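You operate a simulated robot arm through the tools that you are given. There is no shell and no other tool. Be economical: measure what you need, move in short steps, check, and stop when the job is done.

Carry out the task below with a simulated robot arm. There is one attempt and no reset: what you move stays moved.

JOB
Free the float, try the counter's two grey cylinders on it and put the lighter one in the long tray.
Fine: one at a time; the other goes back where it stood; push the bolt in again.

Only the result counts: the job must be done as asked and must still hold three seconds after the hand-in. Knocking over, shifting, dropping, spilling or breaking anything else fails it.

ROBOT AND FRAMES
A 7-joint arm with a two-finger parallel gripper on a trunk, on a base that drives. Base frame: it is fixed to the floor where the robot stands at the start and does not move with it; the origin is under the middle of the robot, x ahead of it, y to its left, z up; the surface under the hand at the start is at about z = 900. Units: mm, rad, N and s.
With the tool pointing down near the work surface it reaches from about 380 to 880 mm from the robot's upright axis, wherever it stands. Its first joint turns from -2.897 to 2.897 rad. Places, roughly: deck of the float [600, -200, 1200]; kit tray [700, -900, 900]; orange jar float [600, -200, 1200]; yellow bolt [500, -200, 1200]. Payload 3.43 kg.
The TCP is the grasp point between the finger pads, 34 mm short of the fingertips. In the tool frame z runs along the fingers and y along their closing line. The gripper opens to 128 mm. The fingers are 24 mm wide and 12 mm thick; the gripper's body (48 by 130 mm) begins 96 mm behind the TCP.
Orientation is that of the tool frame in the base frame, as a unit quaternion [x, y, z, w]. With the fingers straight down and closing along the base's y, the tool's x points along the base's -x, its y along +y and its z along -z.

CONTROLS
- The arm moves only by the tool play_rows. Its argument "series" is a list of rows, each a list of 2 entries, a list of its own where there are three numbers: the shift along the base's x, y, z in m, then the turn, a rotation vector about the base's x, y, z in rad. In form: [[[x, y, z], [wx, wy, wz]], ...]. A call has 1 to 20 rows; each row is the pose to reach, as a shift and turn from the pose commanded when the call began. "gripper" is the closure in counts, from 0 (fully open) to 255 (shut), set as the call begins (left out, the last holds). A row lasts 0.2 s, in which the tool goes at most 50 mm and 0.15 rad; a call with a longer step from one row to the next is refused whole, and so is a gripper value outside its range. A pose out of reach is approached as far as the arm can. The call stops where the force on the tool passes 70 N (or 10 N more than at its start, if that is more) or the arm is blocked; 0.2 s more then pass. Each finger travels about 153 mm/s and halts on what it meets, pressing with about 22 N; the grip force reading is that of the motor and also rises with nothing between the fingers. The clock runs only during rows and for 0.2 s after the last one: add rows that repeat a pose to give the fingers time. It gives the time, the measured TCP pose, the force on the tool (base axes), the opening and the grip force at its end, in the units of the frame above (readings bear some noise), with the torque about the TCP (base axes, N m) and any sound that the robot's microphone picked up.
- Cameras (640 x 400 px; columns grow to the right, rows downward): "scene" is now at [172.8, -42.5, 1578]; the picture's right is [-0.63, -0.77, 0.00], its down [-0.43, 0.35, -0.83] and it looks along [0.64, -0.53, -0.56] (base axes); focal length 253 px, centre (320, 200). "wrist" rides on the gripper at [76, -11, -160] in the tool frame; the picture's right is [0.15, 0.99, 0.00], its down [-0.88, 0.13, -0.46] and it looks along [-0.45, 0.07, 0.89] (tool axes); focal length 234 px, centre (320, 200). There is no depth. A picture from a camera that has moved, and an enlarged one, comes with that camera's place and axes in the base frame and with its lens. The place of the scene camera against the robot may be out by one fixed shift of up to 18 mm in any direction.
- get_image(camera): a new picture of that camera. It takes no simulated time.
- roll_base(legs): drives the robot by 1 to 6 legs, each [ahead, turn to the left] in mm and rad, along the robot's own axes; the way and the turn of a leg run together, so that a leg with both is an arc; at most 1500 mm and 3.142 rad a leg. The arm and the cameras ride along, it lands a little off, and it stops where it bumps. It gives what a move gives.
- aim_head(pan, tilt): turns the head with the scene camera to pan (to the left, within 2.304 rad either way) and tilt (down, from -0.506 to 1.204), counted from straight ahead of the robot. It gives what a move gives.
- zoom(camera, box): a new picture of the part [left, top, right, bottom] of that camera's present view, enlarged. It takes no simulated time.
- finish_job(): hands the job in; it is judged then, once.

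Work in short steps. Places have to be worked out from the pictures, the camera data and where the tool is seen: move nearer, look again, correct. Check each grasp and each placing, and mend what went wrong. You have 120 turns and 82 pictures in all, those below and enlarged ones among them. Open the gripper and draw the arm clear of the work before you hand the job in, unless the task says otherwise; then end with one line.

The tools are called after ">>>" as name(argument=value, ...) on one line, values as JSON. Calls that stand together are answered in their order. play_rows: Moves the arm, as the interface text tells. Its arguments: {"type":"object","properties":{"series":{"type":"array","items":{"type":"array"}},"gripper":{"type":"number"}},"required":["series"]} The other tools are called the same way: roll_base (legs) drives the base; aim_head (pan, tilt) turns the head that bears the scene camera; get_image (camera) takes a picture; zoom (camera, box) takes an enlarged picture of a part of a camera's view; finish_job () hands the job in.

At the start:

```text
t: 0.0
position: [403.0, -246.3, 1401.9]
tcp_rot: [0.0, 1.0, -0.001, 0.001]
contact_force: [0.0, 0.3, 0.1]
moment: [-0.01, -0.01, 0.02]
opening: 128.1
finger_force: 0.0
robot x, y, heading: [-1.9, -2.5, -0.001]
head pan, tilt: [-0.686, 0.59]
```

scene: 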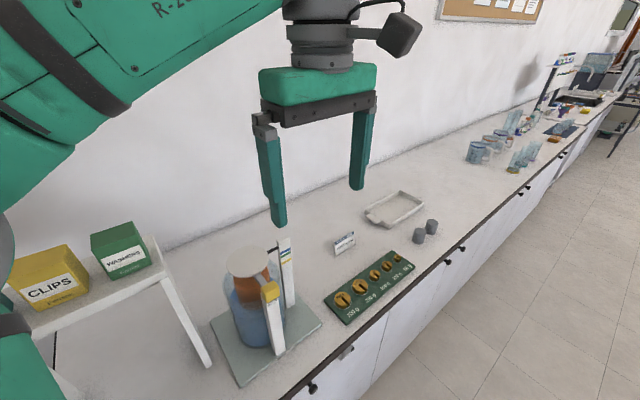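
wrist: 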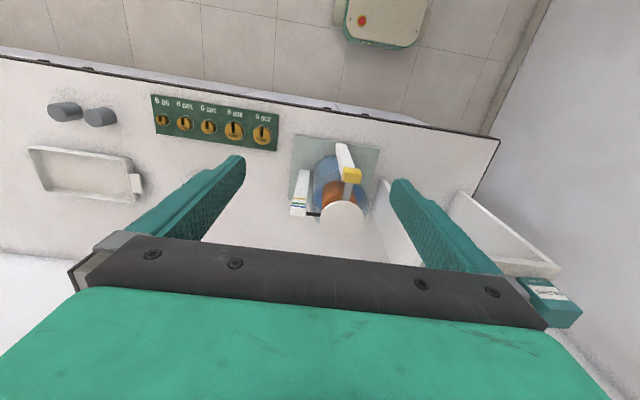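

I'll look closer at the float with its bolt and at the cylinders first.

>>> zoom(camera="scene", box=[200, 220, 340, 390])

>>> zoom(camera="scene", box=[310, 170, 470, 330])

>>> zoom(camera="wrist", box=[260, 120, 420, 250])

```text
2.35 times, centred on (270, 305) of scene
camera zoom: at [172.8, -42.5, 1578.0], right [-0.63, -0.77, 0.0], down [-0.43, 0.35, -0.83], along [0.64, -0.53, -0.56], focal length 595 px, centre (438, -47)
```

zoom: 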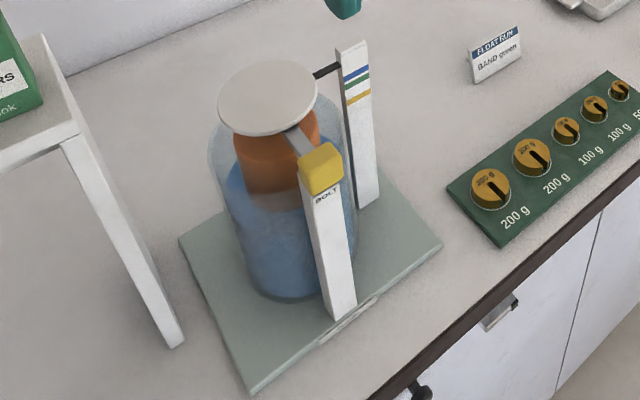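

```text
2.50 times, centred on (390, 250) of scene
camera zoom: at [172.8, -42.5, 1578.0], right [-0.63, -0.77, 0.0], down [-0.43, 0.35, -0.83], along [0.64, -0.53, -0.56], focal length 632 px, centre (145, 75)
```

zoom: 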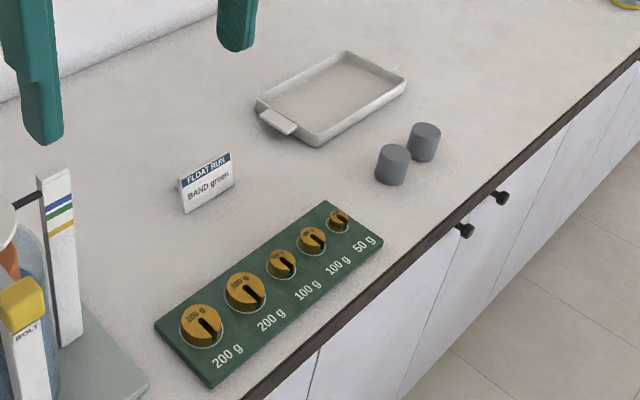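

```text
3.08 times, centred on (340, 185) of wrist
camera zoom: at [326.0, -258.4, 1560.0], right [-0.15, 0.99, 0.0], down [0.88, 0.13, 0.46], along [0.45, 0.07, -0.89], focal length 720 px, centre (258, 246)
```

zoom: 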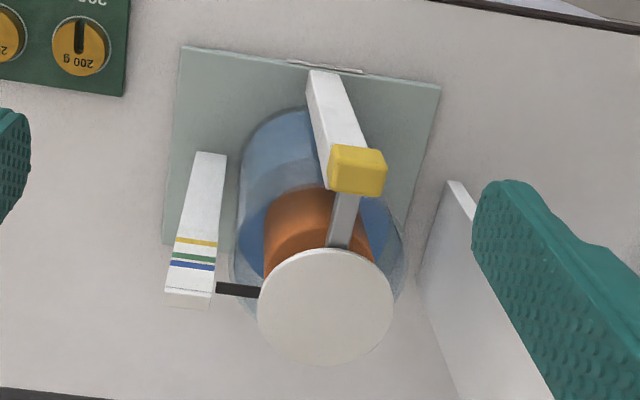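

The float, its bolt and post sit near (600,-200). The cylinders are near (493,-799) and (489,-889), and the tray is near (672,-894). From about y=-500 everything is in reach, so I back off, drive sideways and come forward again.

>>> roll_base(legs=[[-150, 0], [0, -1.571], [500, 0], [0, 1.571], [150, 0]])

>>> aim_head(pan=0.5, tilt=0.6)

>>> get_image(camera="scene")

>>> get_image(camera="wrist")

```text
t: 13.4
position: [421.1, -746.0, 1401.1]
tcp_rot: [-0.003, 1.0, -0.001, 0.001]
contact_force: [0.2, 0.2, 0.5]
moment: [-0.03, -0.05, 0.02]
opening: 128.2
finger_force: 0.1
robot x, y, heading: [20.4, -502.8, -0.004]
head pan, tilt: [-0.686, 0.59]
```

```text
t: 14.8
position: [421.2, -746.1, 1401.8]
tcp_rot: [-0.004, 1.0, 0.0, 0.001]
contact_force: [0.0, -0.3, 0.3]
moment: [0.0, 0.02, -0.01]
opening: 128.3
finger_force: 0.1
robot x, y, heading: [18.4, -502.9, 0.004]
head pan, tilt: [0.499, 0.6]
```

```text
76 pictures are left
camera scene: at [199.0, -446.5, 1577.1], right [0.48, -0.88, 0.0], down [-0.5, -0.27, -0.83], along [0.72, 0.4, -0.56], focal length 253 px, centre (320, 200)
```

scene: 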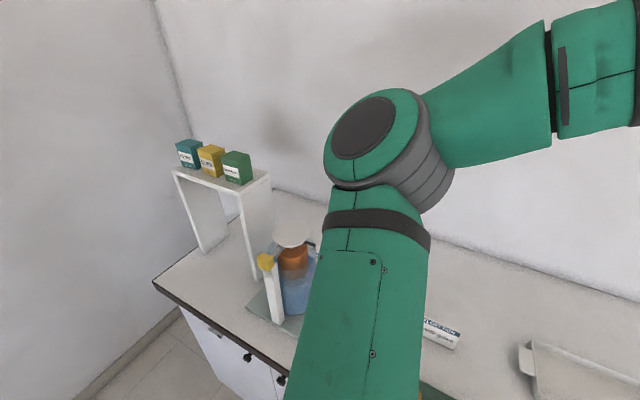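

```text
75 pictures are left
camera wrist: at [344.7, -759.6, 1560.0], right [-0.15, 0.99, 0.0], down [0.88, 0.14, 0.46], along [0.45, 0.07, -0.89], focal length 234 px, centre (320, 200)
```

wrist: 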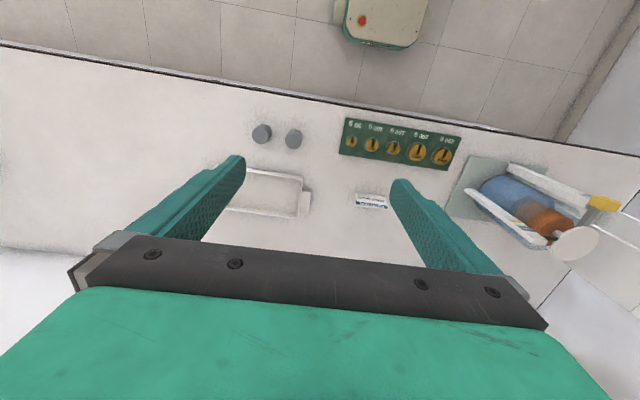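

The base is at (18,-503). Next I swing the arm at height over to the float for a closer look at the bolt.

>>> play_rows(series=[[[0.01, 0.045, 0], [0, 0, 0]], [[0.02, 0.09, 0], [0, 0, 0]], [[0.03, 0.135, 0], [0, 0, 0]], [[0.03, 0.18, 0], [0, 0, 0]], [[0.03, 0.225, 0], [0, 0, 0]], [[0.03, 0.27, 0], [0, 0, 0]], [[0.03, 0.315, 0], [0, 0, 0]], [[0.03, 0.36, 0], [0, 0, 0]], [[0.03, 0.405, 0], [0, 0, 0]], [[0.03, 0.45, 0], [0, 0, 0]], [[0.03, 0.49, 0], [0, 0, 0]], [[0.03, 0.52, 0], [0, 0, 0]], [[0.03, 0.52, 0], [0, 0, 0]]])

>>> get_image(camera="wrist")

>>> get_image(camera="scene")

```text
t: 17.6
position: [450.3, -226.5, 1400.3]
tcp_rot: [-0.003, 1.0, -0.001, 0.001]
contact_force: [-0.5, -0.2, -0.5]
moment: [0.02, 0.01, 0.0]
opening: 127.8
finger_force: 0.2
robot x, y, heading: [15.3, -502.7, -0.004]
head pan, tilt: [0.499, 0.6]
```

```text
74 pictures are left
camera wrist: at [374.1, -238.6, 1559.6], right [-0.15, 0.99, 0.0], down [0.88, 0.14, 0.46], along [0.45, 0.07, -0.89], focal length 234 px, centre (320, 200)
```

wrist: 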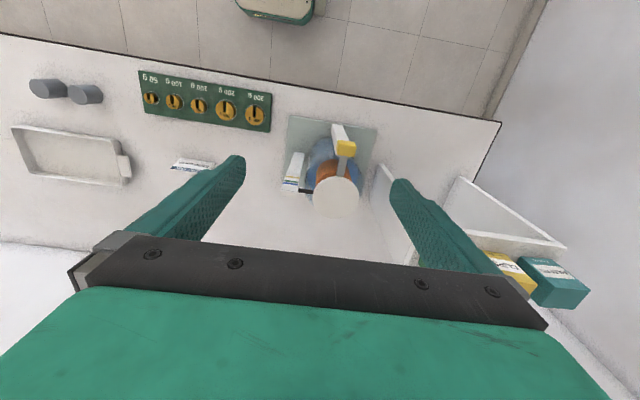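

```text
73 pictures are left
camera scene: at [198.9, -446.3, 1577.1], right [0.48, -0.88, 0.0], down [-0.5, -0.27, -0.83], along [0.72, 0.4, -0.56], focal length 253 px, centre (320, 200)
```

scene: 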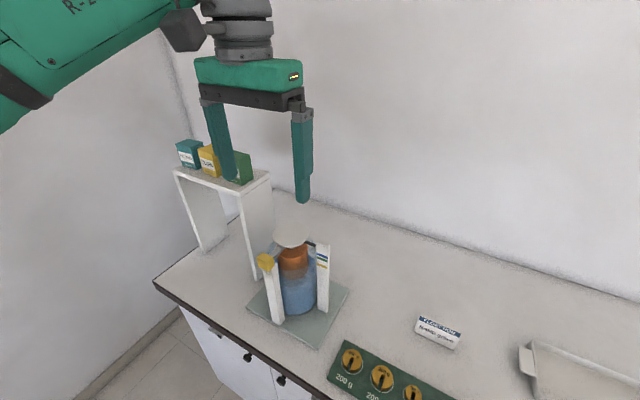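

Zooming in on the bolt and scale from both sides to fix their coordinates.

>>> zoom(camera="scene", box=[240, 210, 360, 340])

>>> zoom(camera="wrist", box=[270, 110, 420, 230])

```text
3.08 times, centred on (300, 275) of scene
camera zoom: at [198.9, -446.3, 1577.1], right [0.48, -0.88, 0.0], down [-0.5, -0.27, -0.83], along [0.72, 0.4, -0.56], focal length 778 px, centre (382, -31)
```

zoom: 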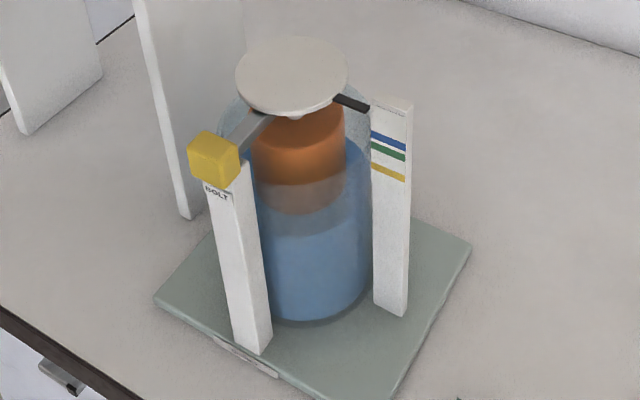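

```text
3.33 times, centred on (345, 170) of wrist
camera zoom: at [374.1, -238.6, 1559.6], right [-0.15, 0.99, 0.0], down [0.88, 0.14, 0.46], along [0.45, 0.07, -0.89], focal length 781 px, centre (237, 300)
```

zoom: 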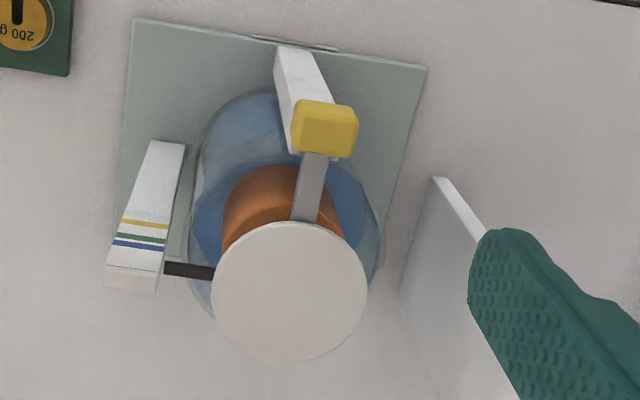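

Triangulating with the fingertips as reference, the scene camera is about 14 mm off. The deck is at about (560,-180,1170) and the knob at about (466,-181,1177), with the bolt running along x. I move nearer above the knob and narrow the fingers.

>>> play_rows(series=[[[0, 0.02, -0.03], [0, 0, 0]], [[0, 0.045, -0.07], [0, 0, 0]], [[0, 0.045, -0.11], [0, 0, 0]], [[0, 0.045, -0.14], [0, 0, 0]], [[0, 0.045, -0.14], [0, 0, 0]]], gripper=100)

>>> get_image(camera="wrist")

>>> zoom(camera="scene", box=[220, 170, 360, 310])

```text
t: 18.8
position: [449.6, -181.9, 1260.0]
tcp_rot: [-0.004, 1.0, -0.001, 0.001]
contact_force: [0.1, -0.5, 0.5]
moment: [0.0, 0.0, -0.01]
opening: 77.8
finger_force: 0.1
robot x, y, heading: [15.5, -505.2, -0.004]
head pan, tilt: [0.499, 0.6]
```

```text
70 pictures are left
camera wrist: at [373.4, -194.3, 1418.7], right [-0.15, 0.99, 0.0], down [0.88, 0.14, 0.46], along [0.45, 0.07, -0.89], focal length 234 px, centre (320, 200)
```

wrist: 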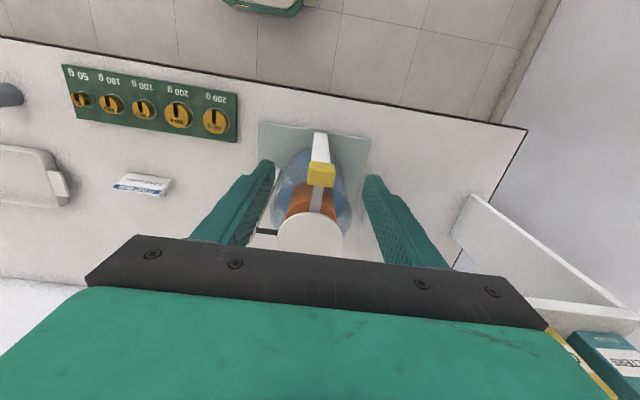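

```text
2.86 times, centred on (290, 240) of scene
camera zoom: at [198.9, -446.3, 1577.1], right [0.48, -0.88, 0.0], down [-0.5, -0.27, -0.83], along [0.72, 0.4, -0.56], focal length 723 px, centre (406, 86)
```

zoom: 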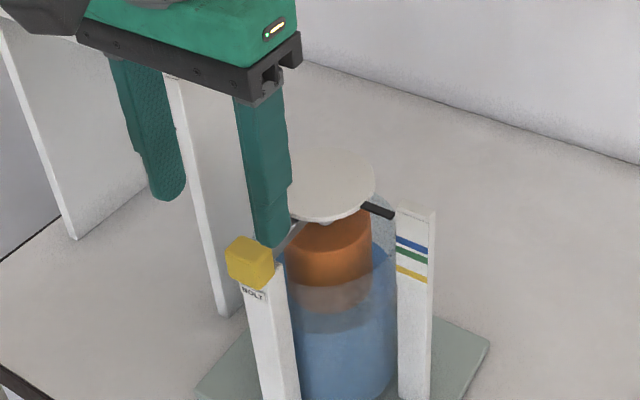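

The knob centre measures about (464,-180). I descend astride it with the fingers toward its front end and check.

>>> play_rows(series=[[[0.009, 0.002, -0.03], [0, 0, 0]], [[0.009, 0.002, -0.065], [0, 0, 0]], [[0.009, 0.002, -0.065], [0, 0, 0]]])

>>> zoom(camera="wrist", box=[240, 110, 400, 250])

>>> zoom(camera="scene", box=[220, 200, 340, 310])

```text
t: 19.6
position: [458.4, -180.3, 1196.3]
tcp_rot: [-0.003, 1.0, -0.001, 0.001]
contact_force: [0.1, -0.8, 0.1]
moment: [0.02, 0.02, 0.01]
opening: 77.8
finger_force: 0.1
robot x, y, heading: [17.2, -501.9, -0.004]
head pan, tilt: [0.499, 0.6]
```

```text
2.86 times, centred on (320, 180) of wrist
camera zoom: at [382.8, -192.9, 1355.0], right [-0.15, 0.99, 0.0], down [0.88, 0.14, 0.46], along [0.45, 0.07, -0.89], focal length 669 px, centre (320, 257)
```

zoom: 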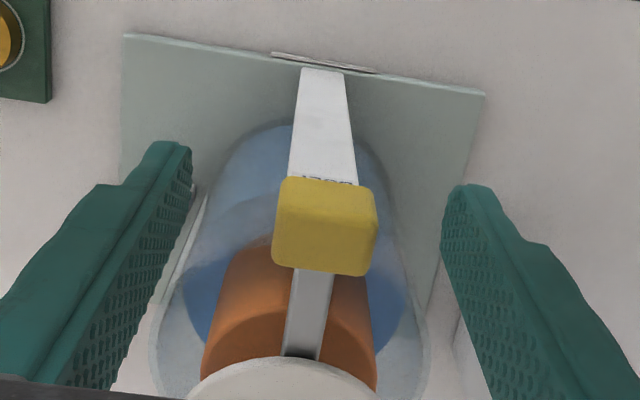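

```text
3.64 times, centred on (280, 255) of scene
camera zoom: at [198.9, -446.3, 1577.1], right [0.48, -0.88, 0.0], down [-0.5, -0.27, -0.83], along [0.72, 0.4, -0.56], focal length 920 px, centre (466, 0)
```

zoom: 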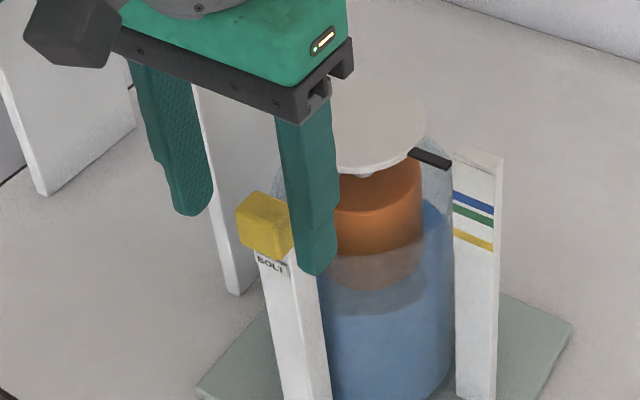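

The fingers straddle the knob with good vertical overlap. Closing on it.

>>> play_rows(series=[[[0, 0, 0], [0, 0, 0]], [[0, 0, 0], [0, 0, 0]], [[0, 0, 0], [0, 0, 0]]], gripper=255)

>>> zoom(camera="scene", box=[220, 200, 340, 310])

```text
t: 20.4
position: [459.4, -177.1, 1195.4]
tcp_rot: [-0.006, 1.0, 0.0, 0.001]
contact_force: [0.5, 37.6, 0.2]
moment: [1.05, 0.04, 0.17]
opening: 31.8
finger_force: 44.8
robot x, y, heading: [15.5, -503.9, 0.004]
head pan, tilt: [0.499, 0.6]
```

```text
3.64 times, centred on (280, 255) of scene
camera zoom: at [198.8, -444.5, 1577.1], right [0.48, -0.88, 0.0], down [-0.5, -0.27, -0.82], along [0.72, 0.4, -0.57], focal length 920 px, centre (466, 0)
```

zoom: 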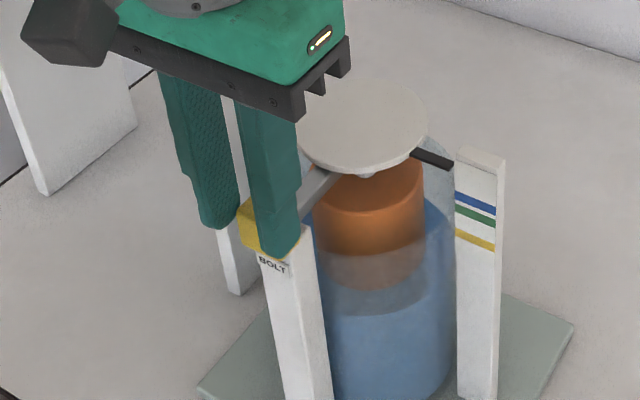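

The grip holds at 31.8 mm but there is a side load of 38 N in +y, so the knob sits further +y. I shift 4 mm to relieve it.

>>> play_rows(series=[[[0, 0.002, 0], [0, 0, 0]], [[0, 0.004, 0], [0, 0, 0]], [[0, 0.004, 0], [0, 0, 0]]])

```text
t: 21.2
position: [458.1, -176.5, 1196.5]
tcp_rot: [-0.002, 1.0, -0.002, -0.001]
contact_force: [-10.0, 7.9, -2.5]
moment: [0.49, -0.18, -0.55]
opening: 31.3
finger_force: 44.8
robot x, y, heading: [15.4, -502.5, -0.001]
head pan, tilt: [0.499, 0.6]
```

Side load is down to 8 N. Pulling the bolt 20 mm in -x.

>>> play_rows(series=[[[-0.01, 0, 0], [0, 0, 0]], [[-0.02, 0, 0], [0, 0, 0]], [[-0.02, 0, 0], [0, 0, 0]]])

>>> zoom(camera="scene", box=[220, 200, 340, 310])

```text
t: 22.0
position: [440.4, -176.0, 1195.4]
tcp_rot: [-0.003, 1.0, -0.002, 0.001]
contact_force: [0.6, 2.4, -10.5]
moment: [0.42, -0.61, -0.58]
opening: 31.5
finger_force: 44.7
robot x, y, heading: [18.9, -503.5, -0.001]
head pan, tilt: [0.499, 0.6]
```

```text
3.64 times, centred on (280, 255) of scene
camera zoom: at [199.2, -446.0, 1577.1], right [0.48, -0.88, 0.0], down [-0.5, -0.27, -0.82], along [0.72, 0.4, -0.57], focal length 920 px, centre (466, 0)
```

zoom: 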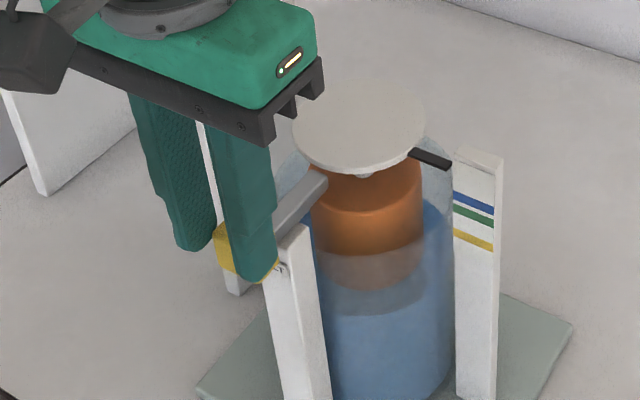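

The bolt slides freely, and its tip is just leaving the deck's underside. Pulling 12 mm more.

>>> play_rows(series=[[[-0.006, 0, 0], [0, 0, 0]], [[-0.012, 0, 0], [0, 0, 0]], [[-0.012, 0, 0], [0, 0, 0]]])

>>> zoom(camera="scene", box=[220, 200, 340, 310])

```text
t: 22.8
position: [429.3, -176.0, 1196.8]
tcp_rot: [-0.004, 1.0, -0.001, 0.001]
contact_force: [28.5, 1.3, 0.7]
moment: [0.45, -1.01, -0.24]
opening: 32.1
finger_force: 44.7
robot x, y, heading: [18.8, -501.9, 0.003]
head pan, tilt: [0.499, 0.6]
```

```text
3.64 times, centred on (280, 255) of scene
camera zoom: at [200.4, -446.2, 1577.0], right [0.48, -0.88, 0.0], down [-0.5, -0.27, -0.82], along [0.72, 0.4, -0.57], focal length 920 px, centre (466, 0)
```

zoom: 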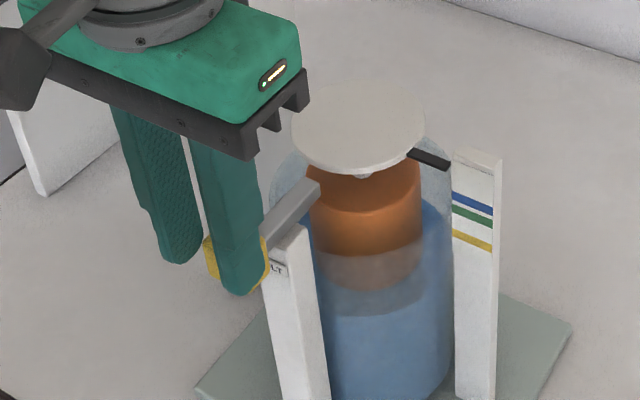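

A 28 N pull means the end stop is reached, at about 30 mm travel. I ease off a hair, then open partly and rise clear.

>>> play_rows(series=[[[0.002, 0, 0], [0, 0, 0]], [[0.002, 0, 0], [0, 0, 0]]])

>>> play_rows(series=[[[0, 0, 0], [0, 0, 0]], [[0, 0, 0], [0, 0, 0]], [[0, 0, 0.04], [0, 0, 0]], [[0, 0, 0.08], [0, 0, 0]], [[0, 0, 0.12], [0, 0, 0]], [[0, 0, 0.16], [0, 0, 0]], [[0, 0, 0.2], [0, 0, 0]], [[0, 0, 0.2], [0, 0, 0]]], gripper=120)

>>> zoom(camera="scene", box=[240, 210, 360, 340])

>>> zoom(camera="wrist", box=[240, 80, 440, 240])

```text
t: 23.4
position: [429.8, -176.4, 1197.4]
tcp_rot: [-0.003, 1.0, 0.0, 0.002]
contact_force: [15.9, -6.5, 13.7]
moment: [0.0, -1.04, -0.46]
opening: 31.6
finger_force: 44.4
robot x, y, heading: [17.3, -502.3, -0.004]
head pan, tilt: [0.499, 0.6]
```

```text
t: 25.2
position: [430.5, -176.6, 1396.7]
tcp_rot: [-0.005, 1.0, -0.001, 0.001]
contact_force: [-0.3, 0.5, 0.4]
moment: [-0.03, -0.01, 0.03]
opening: 67.7
finger_force: 0.1
robot x, y, heading: [16.8, -500.4, 0.005]
head pan, tilt: [0.499, 0.6]
```

```text
3.08 times, centred on (300, 275) of scene
camera zoom: at [199.0, -446.1, 1577.1], right [0.48, -0.88, 0.0], down [-0.5, -0.27, -0.83], along [0.72, 0.4, -0.56], focal length 778 px, centre (382, -31)
```

zoom: 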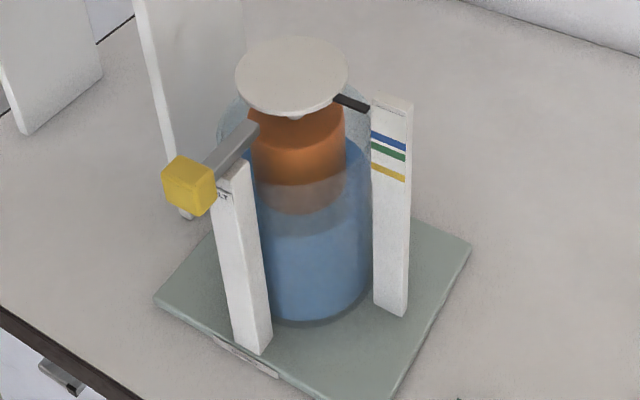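

```text
2.50 times, centred on (340, 160) of wrist
camera zoom: at [354.4, -187.4, 1554.6], right [-0.15, 0.99, 0.0], down [0.88, 0.14, 0.46], along [0.45, 0.07, -0.89], focal length 585 px, centre (270, 300)
```

zoom: 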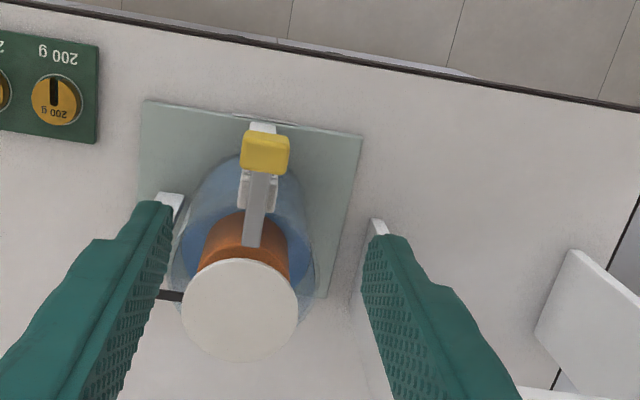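

The bolt is out and the float sits free at the same height, with its pointer above the blue band. Swinging over to the cylinders.

>>> play_rows(series=[[[0.005, -0.045, 0], [0, 0, 0]], [[0.015, -0.09, 0], [0, 0, 0]], [[0.02, -0.135, 0], [0, 0, 0]], [[0.02, -0.18, 0], [0, 0, 0]], [[0.02, -0.225, 0], [0, 0, 0]], [[0.02, -0.27, 0], [0, 0, 0]], [[0.02, -0.315, 0], [0, 0, 0]], [[0.02, -0.36, 0], [0, 0, 0]], [[0.02, -0.405, 0], [0, 0, 0]], [[0.02, -0.45, 0], [0, 0, 0]], [[0.02, -0.495, -0.02], [0, 0, 0]], [[0.02, -0.54, -0.04], [0, 0, 0]], [[0.02, -0.585, -0.06], [0, 0, 0]], [[0.02, -0.63, -0.08], [0, 0, 0]], [[0.02, -0.66, -0.1], [0, 0, 0]], [[0.02, -0.66, -0.1], [0, 0, 0]]])

>>> aim_head(pan=-0.6, tilt=0.6)

>>> get_image(camera="wrist")

>>> get_image(camera="scene")

```text
t: 28.6
position: [450.0, -834.3, 1295.5]
tcp_rot: [-0.005, 1.0, -0.001, 0.001]
contact_force: [0.1, 0.1, 0.4]
moment: [-0.04, 0.01, 0.01]
opening: 67.7
finger_force: 0.1
robot x, y, heading: [16.8, -501.6, -0.005]
head pan, tilt: [0.499, 0.6]
```

```text
t: 29.9
position: [450.2, -833.8, 1296.2]
tcp_rot: [-0.003, 1.0, -0.001, 0.001]
contact_force: [-0.8, -0.2, -0.6]
moment: [0.01, 0.0, 0.01]
opening: 68.0
finger_force: 0.1
robot x, y, heading: [20.1, -504.6, -0.002]
head pan, tilt: [-0.6, 0.6]
```

```text
61 pictures are left
camera wrist: at [374.0, -847.5, 1454.3], right [-0.15, 0.99, 0.0], down [0.88, 0.14, 0.46], along [0.45, 0.07, -0.89], focal length 234 px, centre (320, 200)
```

wrist: 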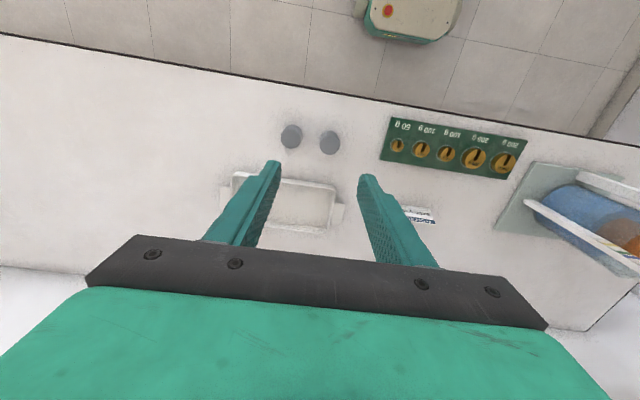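

```text
60 pictures are left
camera scene: at [194.5, -538.6, 1577.1], right [-0.56, -0.83, 0.0], down [-0.47, 0.32, -0.83], along [0.68, -0.47, -0.56], focal length 253 px, centre (320, 200)
```

scene: 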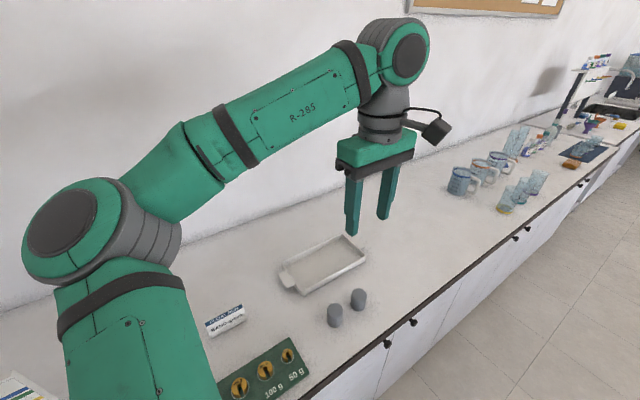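

Only one tray is there. The cylinders are at about (488,-808) and (490,-891), roughly 46 mm wide with a 37 mm gap, so closing along y at 68 mm opening fits. I lower over the nearer one, A, and remeasure.

>>> play_rows(series=[[[0.01, 0.01, -0.045], [0, 0, 0]], [[0.02, 0.02, -0.09], [0, 0, 0]], [[0.03, 0.025, -0.135], [0, 0, 0]], [[0.038, 0.026, -0.18], [0, 0, 0]], [[0.038, 0.026, -0.22], [0, 0, 0]], [[0.038, 0.026, -0.22], [0, 0, 0]]])

>>> zoom(camera="wrist", box=[200, 80, 400, 220])

>>> zoom(camera="scene", box=[280, 230, 420, 350])

```text
t: 31.4
position: [487.6, -807.3, 1077.2]
tcp_rot: [-0.003, 1.0, -0.001, 0.0]
contact_force: [-0.5, 0.0, -0.9]
moment: [0.01, -0.03, 0.04]
opening: 67.8
finger_force: 0.1
robot x, y, heading: [15.8, -504.8, 0.001]
head pan, tilt: [-0.6, 0.6]
```

```text
2.86 times, centred on (300, 150) of wrist
camera zoom: at [411.4, -819.8, 1235.3], right [-0.15, 0.99, 0.0], down [0.88, 0.14, 0.46], along [0.45, 0.07, -0.89], focal length 669 px, centre (377, 343)
```

zoom: 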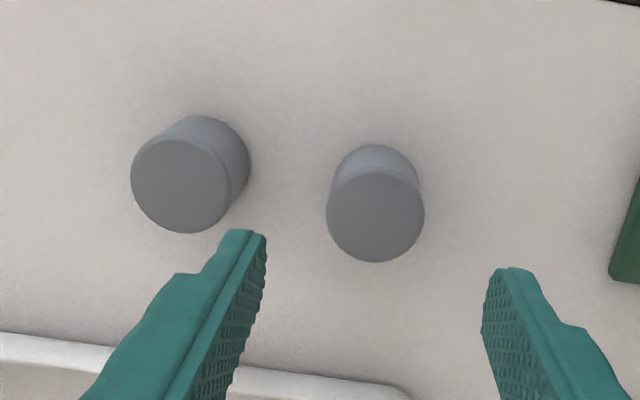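

```text
3.33 times, centred on (350, 290) of scene
camera zoom: at [194.4, -538.6, 1577.1], right [-0.56, -0.83, 0.0], down [-0.47, 0.32, -0.83], along [0.68, -0.47, -0.56], focal length 843 px, centre (220, -100)
```

zoom: 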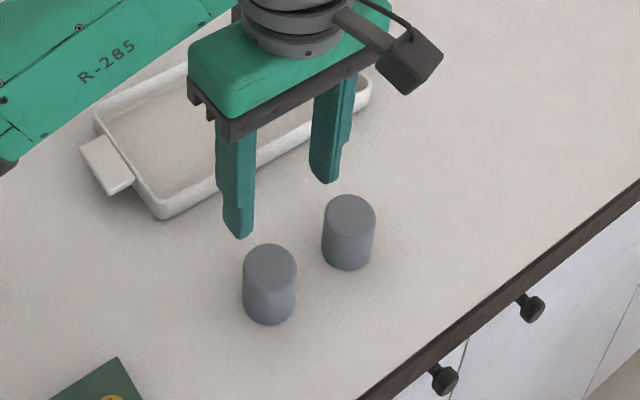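

Cylinder A is at (494,-808), about 43 mm wide and 45 mm tall; B is at (495,-893). I descend around A to fingertips about 10 mm above the counter, then grip.

>>> play_rows(series=[[[0.006, -0.001, -0.03], [0, 0, 0]], [[0.006, -0.001, -0.07], [0, 0, 0]], [[0.006, -0.001, -0.105], [0, 0, 0]], [[0.006, -0.001, -0.133], [0, 0, 0]], [[0.006, -0.001, -0.133], [0, 0, 0]]])

>>> zoom(camera="wrist", box=[200, 80, 400, 220])

>>> zoom(camera="scene", box=[280, 230, 420, 350])

```text
t: 32.5
position: [494.6, -810.1, 944.4]
tcp_rot: [-0.003, 1.0, -0.001, 0.0]
contact_force: [-0.4, 0.5, -0.6]
moment: [-0.01, 0.02, -0.01]
opening: 67.9
finger_force: 0.1
robot x, y, heading: [14.4, -499.7, 0.004]
head pan, tilt: [-0.6, 0.6]
```

```text
2.86 times, centred on (300, 150) of wrist
camera zoom: at [417.6, -822.5, 1103.0], right [-0.15, 0.99, 0.0], down [0.88, 0.14, 0.46], along [0.45, 0.07, -0.89], focal length 669 px, centre (377, 343)
```

zoom: 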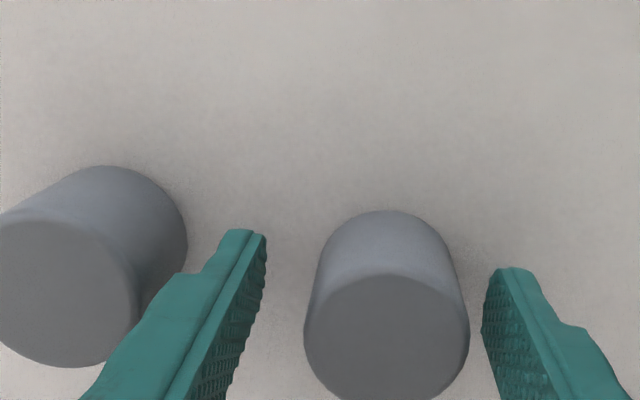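

```text
3.33 times, centred on (350, 290) of scene
camera zoom: at [194.4, -538.6, 1577.1], right [-0.56, -0.83, 0.0], down [-0.47, 0.32, -0.83], along [0.68, -0.47, -0.56], focal length 843 px, centre (220, -100)
```

zoom: 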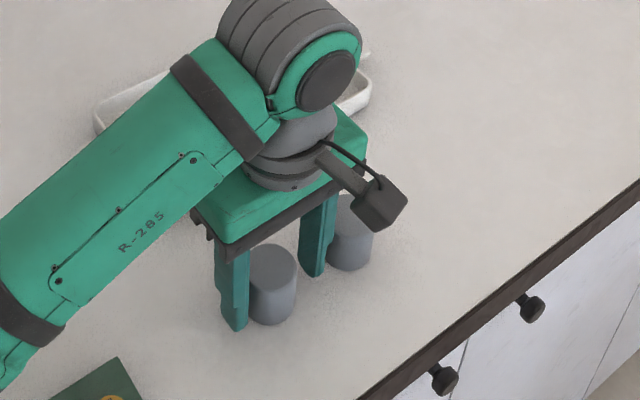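

A's centre is 2 mm further +y than the gripper, so I centre on it and close.

>>> play_rows(series=[[[0, 0.002, 0], [0, 0, 0]], [[0, 0.002, 0], [0, 0, 0]]])

>>> play_rows(series=[[[0, 0, 0], [0, 0, 0]], [[0, 0, 0], [0, 0, 0]], [[0, 0, 0], [0, 0, 0]]], gripper=255)

```text
t: 33.1
position: [493.7, -806.9, 942.3]
tcp_rot: [-0.004, 1.0, 0.0, 0.001]
contact_force: [-0.2, -0.2, 1.3]
moment: [0.03, -0.02, -0.01]
opening: 67.7
finger_force: 0.0
robot x, y, heading: [14.8, -499.2, -0.0]
head pan, tilt: [-0.6, 0.6]
```

```text
t: 34.0
position: [493.4, -806.7, 943.8]
tcp_rot: [-0.003, 1.0, -0.001, 0.0]
contact_force: [0.1, 0.2, 4.3]
moment: [0.16, -0.01, 0.02]
opening: 43.1
finger_force: 21.8
robot x, y, heading: [18.4, -505.7, 0.002]
head pan, tilt: [-0.6, 0.6]
```

Gripped at 43.1 mm; A's home pose is TCP (493.5,-807,943.5). Lifting to 1394, then I read the load.

>>> play_rows(series=[[[0, 0, 0.03], [0, 0, 0]], [[0, 0, 0.075], [0, 0, 0]], [[0, 0, 0.12], [0, 0, 0]], [[0, 0, 0.165], [0, 0, 0]], [[0, 0, 0.21], [0, 0, 0]], [[0, 0, 0.255], [0, 0, 0]], [[0, 0, 0.3], [0, 0, 0]], [[0, 0, 0.345], [0, 0, 0]], [[0, 0, 0.39], [0, 0, 0]], [[0, 0, 0.43], [0, 0, 0]], [[0, 0, 0.45], [0, 0, 0]], [[0, 0, 0.45], [0, 0, 0]]])

>>> play_rows(series=[[[-0.015, 0.045, 0], [0, 0, 0]], [[-0.03, 0.09, 0], [0, 0, 0]], [[-0.045, 0.135, 0], [0, 0, 0]], [[-0.045, 0.18, 0], [0, 0, 0]], [[-0.045, 0.225, 0], [0, 0, 0]], [[-0.045, 0.27, 0], [0, 0, 0]], [[-0.045, 0.315, 0], [0, 0, 0]], [[-0.045, 0.36, 0], [0, 0, 0]], [[-0.03, 0.405, 0], [0, 0, 0]], [[-0.015, 0.45, 0], [0, 0, 0]], [[0.0, 0.495, 0], [0, 0, 0]], [[0.02, 0.535, 0], [0, 0, 0]], [[0.04, 0.575, 0], [0, 0, 0]], [[0.06, 0.61, 0], [0, 0, 0]], [[0.0665, 0.628, 0], [0, 0, 0]], [[0.0665, 0.628, 0], [0, 0, 0]], [[0.0665, 0.628, 0], [0, 0, 0]]])

>>> aim_head(pan=0.5, tilt=0.6)

>>> get_image(camera="wrist")

>>> zoom(camera="scene", box=[220, 120, 400, 330])

```text
t: 36.5
position: [494.9, -811.3, 1393.5]
tcp_rot: [-0.004, 1.0, -0.001, 0.001]
contact_force: [1.1, -1.1, -0.7]
moment: [0.04, 0.02, -0.02]
opening: 42.9
finger_force: 21.7
robot x, y, heading: [13.6, -505.4, -0.003]
head pan, tilt: [-0.6, 0.6]
```

```text
t: 40.1
position: [560.7, -180.7, 1392.9]
tcp_rot: [-0.003, 1.0, -0.001, 0.002]
contact_force: [-0.1, 0.7, -1.1]
moment: [-0.02, 0.01, 0.01]
opening: 43.0
finger_force: 22.4
robot x, y, heading: [20.4, -503.5, -0.0]
head pan, tilt: [-0.6, 0.6]
```

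```text
t: 41.5
position: [560.7, -180.2, 1392.2]
tcp_rot: [-0.004, 1.0, -0.001, 0.001]
contact_force: [-1.0, 1.0, -0.4]
moment: [0.02, -0.02, 0.0]
opening: 43.1
finger_force: 22.2
robot x, y, heading: [18.9, -502.2, 0.0]
head pan, tilt: [0.499, 0.6]
```

```text
55 pictures are left
camera wrist: at [484.4, -193.5, 1551.4], right [-0.15, 0.99, 0.0], down [0.88, 0.14, 0.46], along [0.45, 0.07, -0.89], focal length 234 px, centre (320, 200)
```

wrist: 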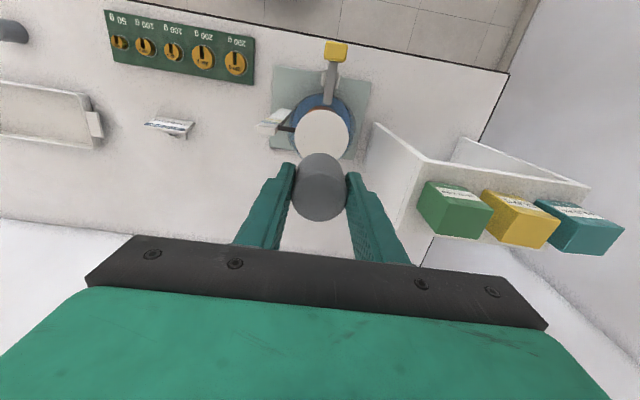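

```text
1.90 times, centred on (310, 225) of scene
camera zoom: at [199.0, -446.3, 1577.1], right [0.48, -0.88, 0.0], down [-0.5, -0.27, -0.83], along [0.72, 0.39, -0.56], focal length 482 px, centre (339, 152)
```

zoom: 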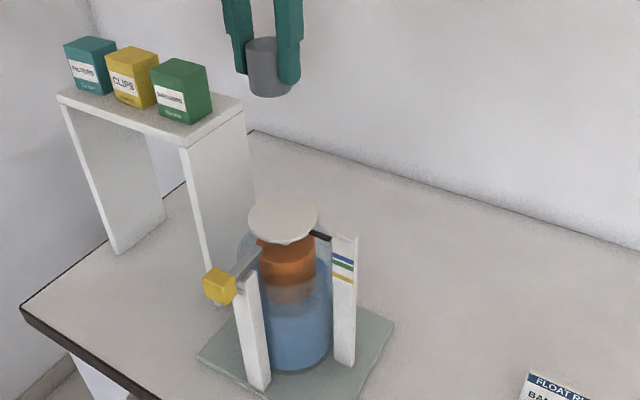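

The deck is re-measured at (560,-178). I lower to 30 mm above the expected contact and look.

>>> play_rows(series=[[[0, 0.002, -0.04], [0, 0, 0]], [[0, 0.002, -0.08], [0, 0, 0]], [[0, 0.002, -0.12], [0, 0, 0]], [[0, 0.002, -0.15], [0, 0, 0]], [[0, 0.002, -0.15], [0, 0, 0]]])

>>> zoom(camera="scene", box=[240, 190, 360, 310])

>>> zoom(camera="wrist", box=[230, 80, 410, 230])

```text
t: 42.7
position: [559.3, -178.2, 1243.7]
tcp_rot: [-0.004, 1.0, -0.001, 0.001]
contact_force: [0.6, -0.3, -0.6]
moment: [0.03, -0.01, 0.02]
opening: 43.0
finger_force: 22.3
robot x, y, heading: [12.9, -503.6, -0.002]
head pan, tilt: [0.499, 0.6]
```

```text
3.33 times, centred on (300, 250) of scene
camera zoom: at [199.0, -446.2, 1577.1], right [0.48, -0.88, 0.0], down [-0.5, -0.27, -0.83], along [0.72, 0.4, -0.56], focal length 843 px, centre (387, 33)
```

zoom: 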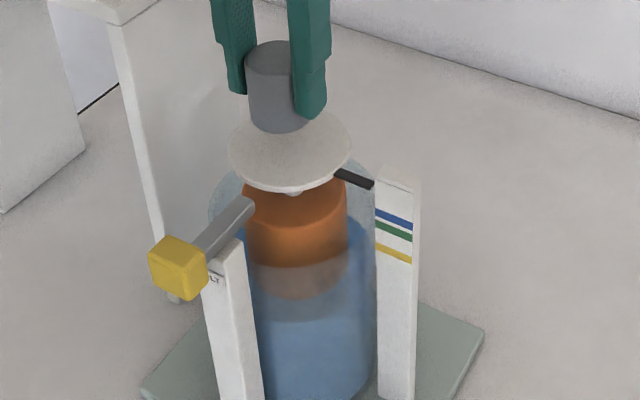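

```text
2.67 times, centred on (320, 155) of wrist
camera zoom: at [483.7, -191.2, 1402.1], right [-0.15, 0.99, 0.0], down [0.88, 0.14, 0.46], along [0.45, 0.07, -0.89], focal length 624 px, centre (320, 320)
```

zoom: 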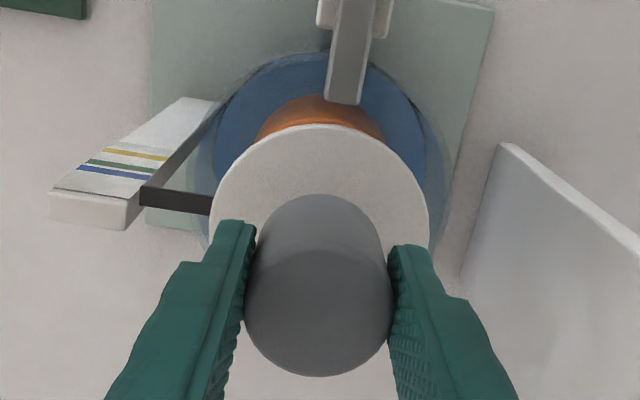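

The cylinder is centred over the deck within about 2 mm. Lowering to contact.

>>> play_rows(series=[[[0, -0.001, -0.012], [0, 0, 0]], [[0, -0.001, -0.022], [0, 0, 0]], [[0, -0.001, -0.028], [0, 0, 0]], [[0, -0.001, -0.032], [0, 0, 0]], [[0, -0.001, -0.032], [0, 0, 0]]])

>>> zoom(camera="scene", box=[240, 190, 360, 310])

```text
t: 43.9
position: [559.9, -179.4, 1212.4]
tcp_rot: [-0.003, 1.0, -0.001, 0.001]
contact_force: [0.1, 0.0, -0.6]
moment: [0.01, 0.01, -0.01]
opening: 42.9
finger_force: 21.4
robot x, y, heading: [14.9, -499.9, -0.0]
head pan, tilt: [0.499, 0.6]
```

```text
3.33 times, centred on (300, 250) of scene
camera zoom: at [199.0, -446.2, 1577.1], right [0.48, -0.88, 0.0], down [-0.5, -0.27, -0.83], along [0.72, 0.4, -0.56], focal length 843 px, centre (387, 33)
```

zoom: 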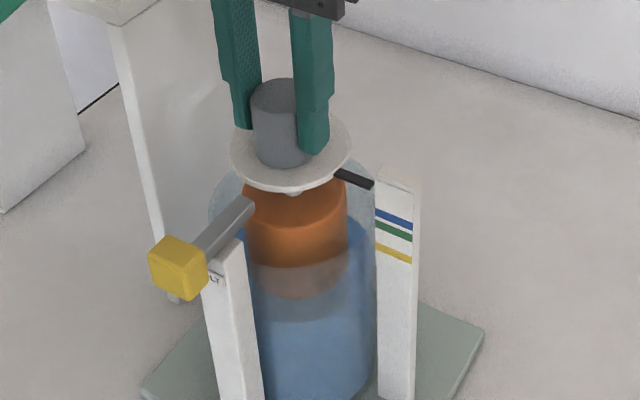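

Right at contact and the deck hasn't moved yet. Lowering 8 mm more so the float takes it.

>>> play_rows(series=[[[0, 0, -0.003], [0, 0, 0]], [[0, 0, -0.006], [0, 0, 0]], [[0, 0, -0.008], [0, 0, 0]], [[0, 0, -0.008], [0, 0, 0]]])

>>> zoom(camera="scene", box=[240, 190, 360, 310])

```text
t: 44.9
position: [560.9, -178.9, 1204.1]
tcp_rot: [-0.004, 1.0, -0.001, 0.001]
contact_force: [-0.1, -0.4, -0.6]
moment: [0.03, -0.03, 0.05]
opening: 43.1
finger_force: 21.9
robot x, y, heading: [14.7, -502.2, -0.003]
head pan, tilt: [0.499, 0.6]
```

```text
3.33 times, centred on (300, 250) of scene
camera zoom: at [199.0, -446.2, 1577.1], right [0.48, -0.88, 0.0], down [-0.5, -0.27, -0.83], along [0.72, 0.4, -0.56], focal length 843 px, centre (387, 33)
```

zoom: 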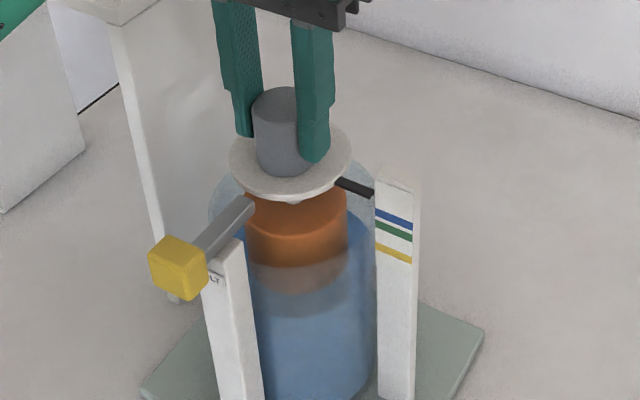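

The float has gone down with it, so contact is sure. Opening the fingers partly and letting it settle.

>>> play_rows(series=[[[0, 0, 0], [0, 0, 0]], [[0, 0, 0], [0, 0, 0]], [[0, 0, 0], [0, 0, 0]], [[0, 0, 0], [0, 0, 0]], [[0, 0, 0], [0, 0, 0]]], gripper=130)

>>> zoom(camera="scene", box=[240, 190, 360, 310])

```text
t: 46.1
position: [562.2, -178.9, 1203.1]
tcp_rot: [-0.004, 1.0, -0.001, 0.001]
contact_force: [-0.9, -0.2, 1.1]
moment: [0.02, -0.02, -0.02]
opening: 62.7
finger_force: 0.2
robot x, y, heading: [18.0, -502.9, -0.005]
head pan, tilt: [0.499, 0.6]
```

```text
3.33 times, centred on (300, 250) of scene
camera zoom: at [199.0, -446.2, 1577.1], right [0.48, -0.88, 0.0], down [-0.5, -0.27, -0.83], along [0.72, 0.4, -0.56], focal length 843 px, centre (387, 33)
```

zoom: 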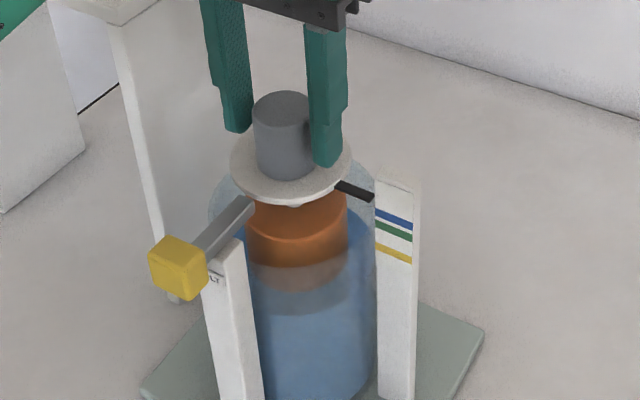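

A stands free on the deck. I raise the gripper well clear, let it settle and read the pointer close up.

>>> play_rows(series=[[[0, 0, 0.03], [0, 0, 0]], [[0, 0, 0.07], [0, 0, 0]], [[0, 0, 0.07], [0, 0, 0]], [[0, 0, 0.07], [0, 0, 0]], [[0, 0, 0.07], [0, 0, 0]], [[0, 0, 0.07], [0, 0, 0]], [[0, 0, 0.07], [0, 0, 0]]])

>>> zoom(camera="scene", box=[280, 220, 340, 280])

>>> zoom(camera="wrist", box=[230, 80, 410, 230])

```text
t: 47.7
position: [561.1, -179.8, 1274.4]
tcp_rot: [-0.004, 1.0, -0.001, 0.001]
contact_force: [0.8, 0.8, 0.0]
moment: [-0.02, 0.02, 0.0]
opening: 62.9
finger_force: 0.0
robot x, y, heading: [17.6, -501.6, 0.003]
head pan, tilt: [0.499, 0.6]
```

```text
6.67 times, centred on (310, 250) of scene
camera zoom: at [199.0, -446.2, 1577.1], right [0.48, -0.88, 0.0], down [-0.5, -0.27, -0.83], along [0.72, 0.4, -0.56], focal length 1686 px, centre (387, -133)
```

zoom: 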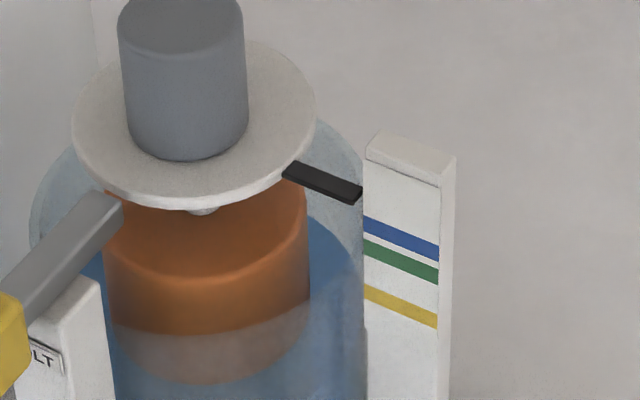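

```text
2.67 times, centred on (320, 155) of wrist
camera zoom: at [484.7, -192.9, 1433.1], right [-0.15, 0.99, 0.0], down [0.88, 0.14, 0.46], along [0.45, 0.07, -0.89], focal length 624 px, centre (320, 320)
```

zoom: 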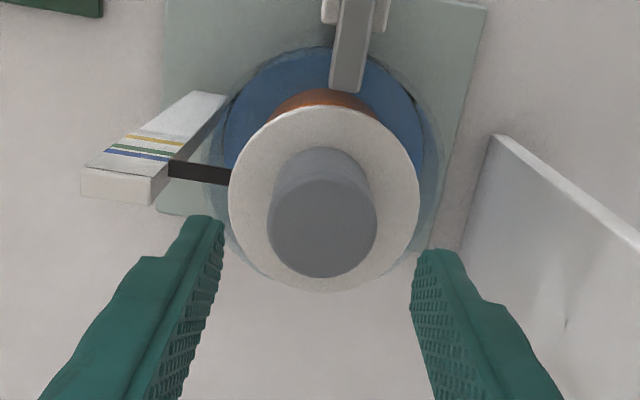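

With A, the pointer tip is at about row 203 in this crop, against about 174 unloaded. Now I pick A up again and carry it home.

>>> play_rows(series=[[[0, 0.001, -0.03], [0, 0, 0]], [[0, 0.001, -0.06], [0, 0, 0]], [[0, 0.001, -0.07], [0, 0, 0]], [[0, 0.001, -0.07], [0, 0, 0]]])

>>> play_rows(series=[[[0, 0, 0], [0, 0, 0]], [[0, 0, 0], [0, 0, 0]], [[0, 0, 0], [0, 0, 0]]], gripper=255)

>>> zoom(camera="scene", box=[240, 190, 360, 310])

```text
t: 48.7
position: [561.3, -179.0, 1203.4]
tcp_rot: [-0.003, 1.0, -0.001, 0.001]
contact_force: [-0.3, 0.9, -0.7]
moment: [-0.01, -0.02, -0.01]
opening: 62.6
finger_force: 0.0
robot x, y, heading: [15.6, -503.6, 0.0]
head pan, tilt: [0.499, 0.6]
```

```text
t: 49.5
position: [558.9, -179.1, 1204.5]
tcp_rot: [-0.004, 1.0, 0.0, 0.001]
contact_force: [-0.9, -1.1, 0.0]
moment: [0.04, 0.02, 0.0]
opening: 42.8
finger_force: 22.3
robot x, y, heading: [18.7, -502.4, 0.005]
head pan, tilt: [0.499, 0.6]
```

```text
3.33 times, centred on (300, 250) of scene
camera zoom: at [199.0, -446.2, 1577.1], right [0.48, -0.88, 0.0], down [-0.5, -0.27, -0.83], along [0.72, 0.4, -0.56], focal length 843 px, centre (387, 33)
```

zoom: 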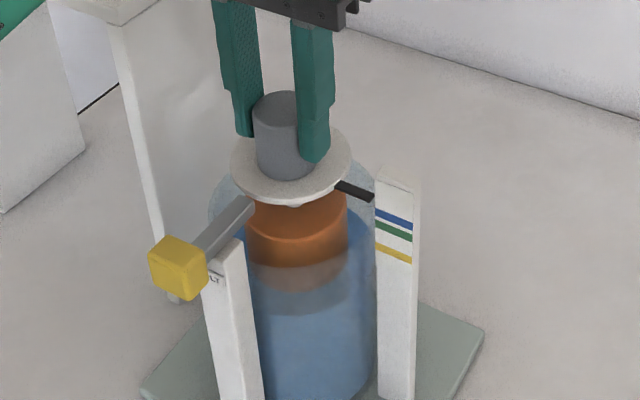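

Held at 42.8 mm. Lifting off and carrying A back along the reverse path.

>>> play_rows(series=[[[0, 0, 0.02], [0, 0, 0]], [[0, 0, 0.05], [0, 0, 0]], [[0, 0, 0.09], [0, 0, 0]], [[0, 0, 0.13], [0, 0, 0]], [[0, 0, 0.17], [0, 0, 0]], [[0, 0, 0.19], [0, 0, 0]], [[0, 0, 0.19], [0, 0, 0]]])

>>> play_rows(series=[[[-0.0065, -0.018, 0], [0, 0, 0]], [[-0.0265, -0.053, 0], [0, 0, 0]], [[-0.0465, -0.093, 0], [0, 0, 0]], [[-0.0665, -0.133, 0], [0, 0, 0]], [[-0.0815, -0.178, 0], [0, 0, 0]], [[-0.0965, -0.223, 0], [0, 0, 0]], [[-0.1115, -0.268, 0], [0, 0, 0]], [[-0.1115, -0.313, 0], [0, 0, 0]], [[-0.1115, -0.358, 0], [0, 0, 0]], [[-0.1115, -0.403, 0], [0, 0, 0]], [[-0.1115, -0.448, 0], [0, 0, 0]], [[-0.1115, -0.493, 0], [0, 0, 0]], [[-0.0965, -0.538, 0], [0, 0, 0]], [[-0.0815, -0.583, 0], [0, 0, 0]], [[-0.0665, -0.618, 0], [0, 0, 0]], [[-0.0665, -0.63, 0], [0, 0, 0]], [[-0.0665, -0.63, 0], [0, 0, 0]], [[-0.0665, -0.63, 0], [0, 0, 0]]])

>>> aim_head(pan=-0.6, tilt=0.6)

```text
t: 51.1
position: [562.5, -179.7, 1392.5]
tcp_rot: [-0.003, 1.0, -0.001, 0.0]
contact_force: [0.3, -1.2, -0.5]
moment: [-0.01, -0.02, 0.03]
opening: 42.8
finger_force: 22.5
robot x, y, heading: [17.4, -502.4, 0.003]
head pan, tilt: [0.499, 0.6]
```

```text
t: 54.9
position: [495.3, -807.7, 1393.8]
tcp_rot: [-0.004, 1.0, -0.002, 0.001]
contact_force: [-0.3, -0.2, -0.9]
moment: [-0.01, -0.01, 0.02]
opening: 42.9
finger_force: 21.9
robot x, y, heading: [18.0, -502.4, -0.0]
head pan, tilt: [0.499, 0.6]
```

```text
t: 56.2
position: [495.4, -808.9, 1393.4]
tcp_rot: [-0.003, 1.0, -0.001, 0.001]
contact_force: [-0.7, -0.7, -0.9]
moment: [-0.01, 0.01, -0.01]
opening: 42.6
finger_force: 21.6
robot x, y, heading: [19.9, -504.5, 0.003]
head pan, tilt: [-0.6, 0.6]
```

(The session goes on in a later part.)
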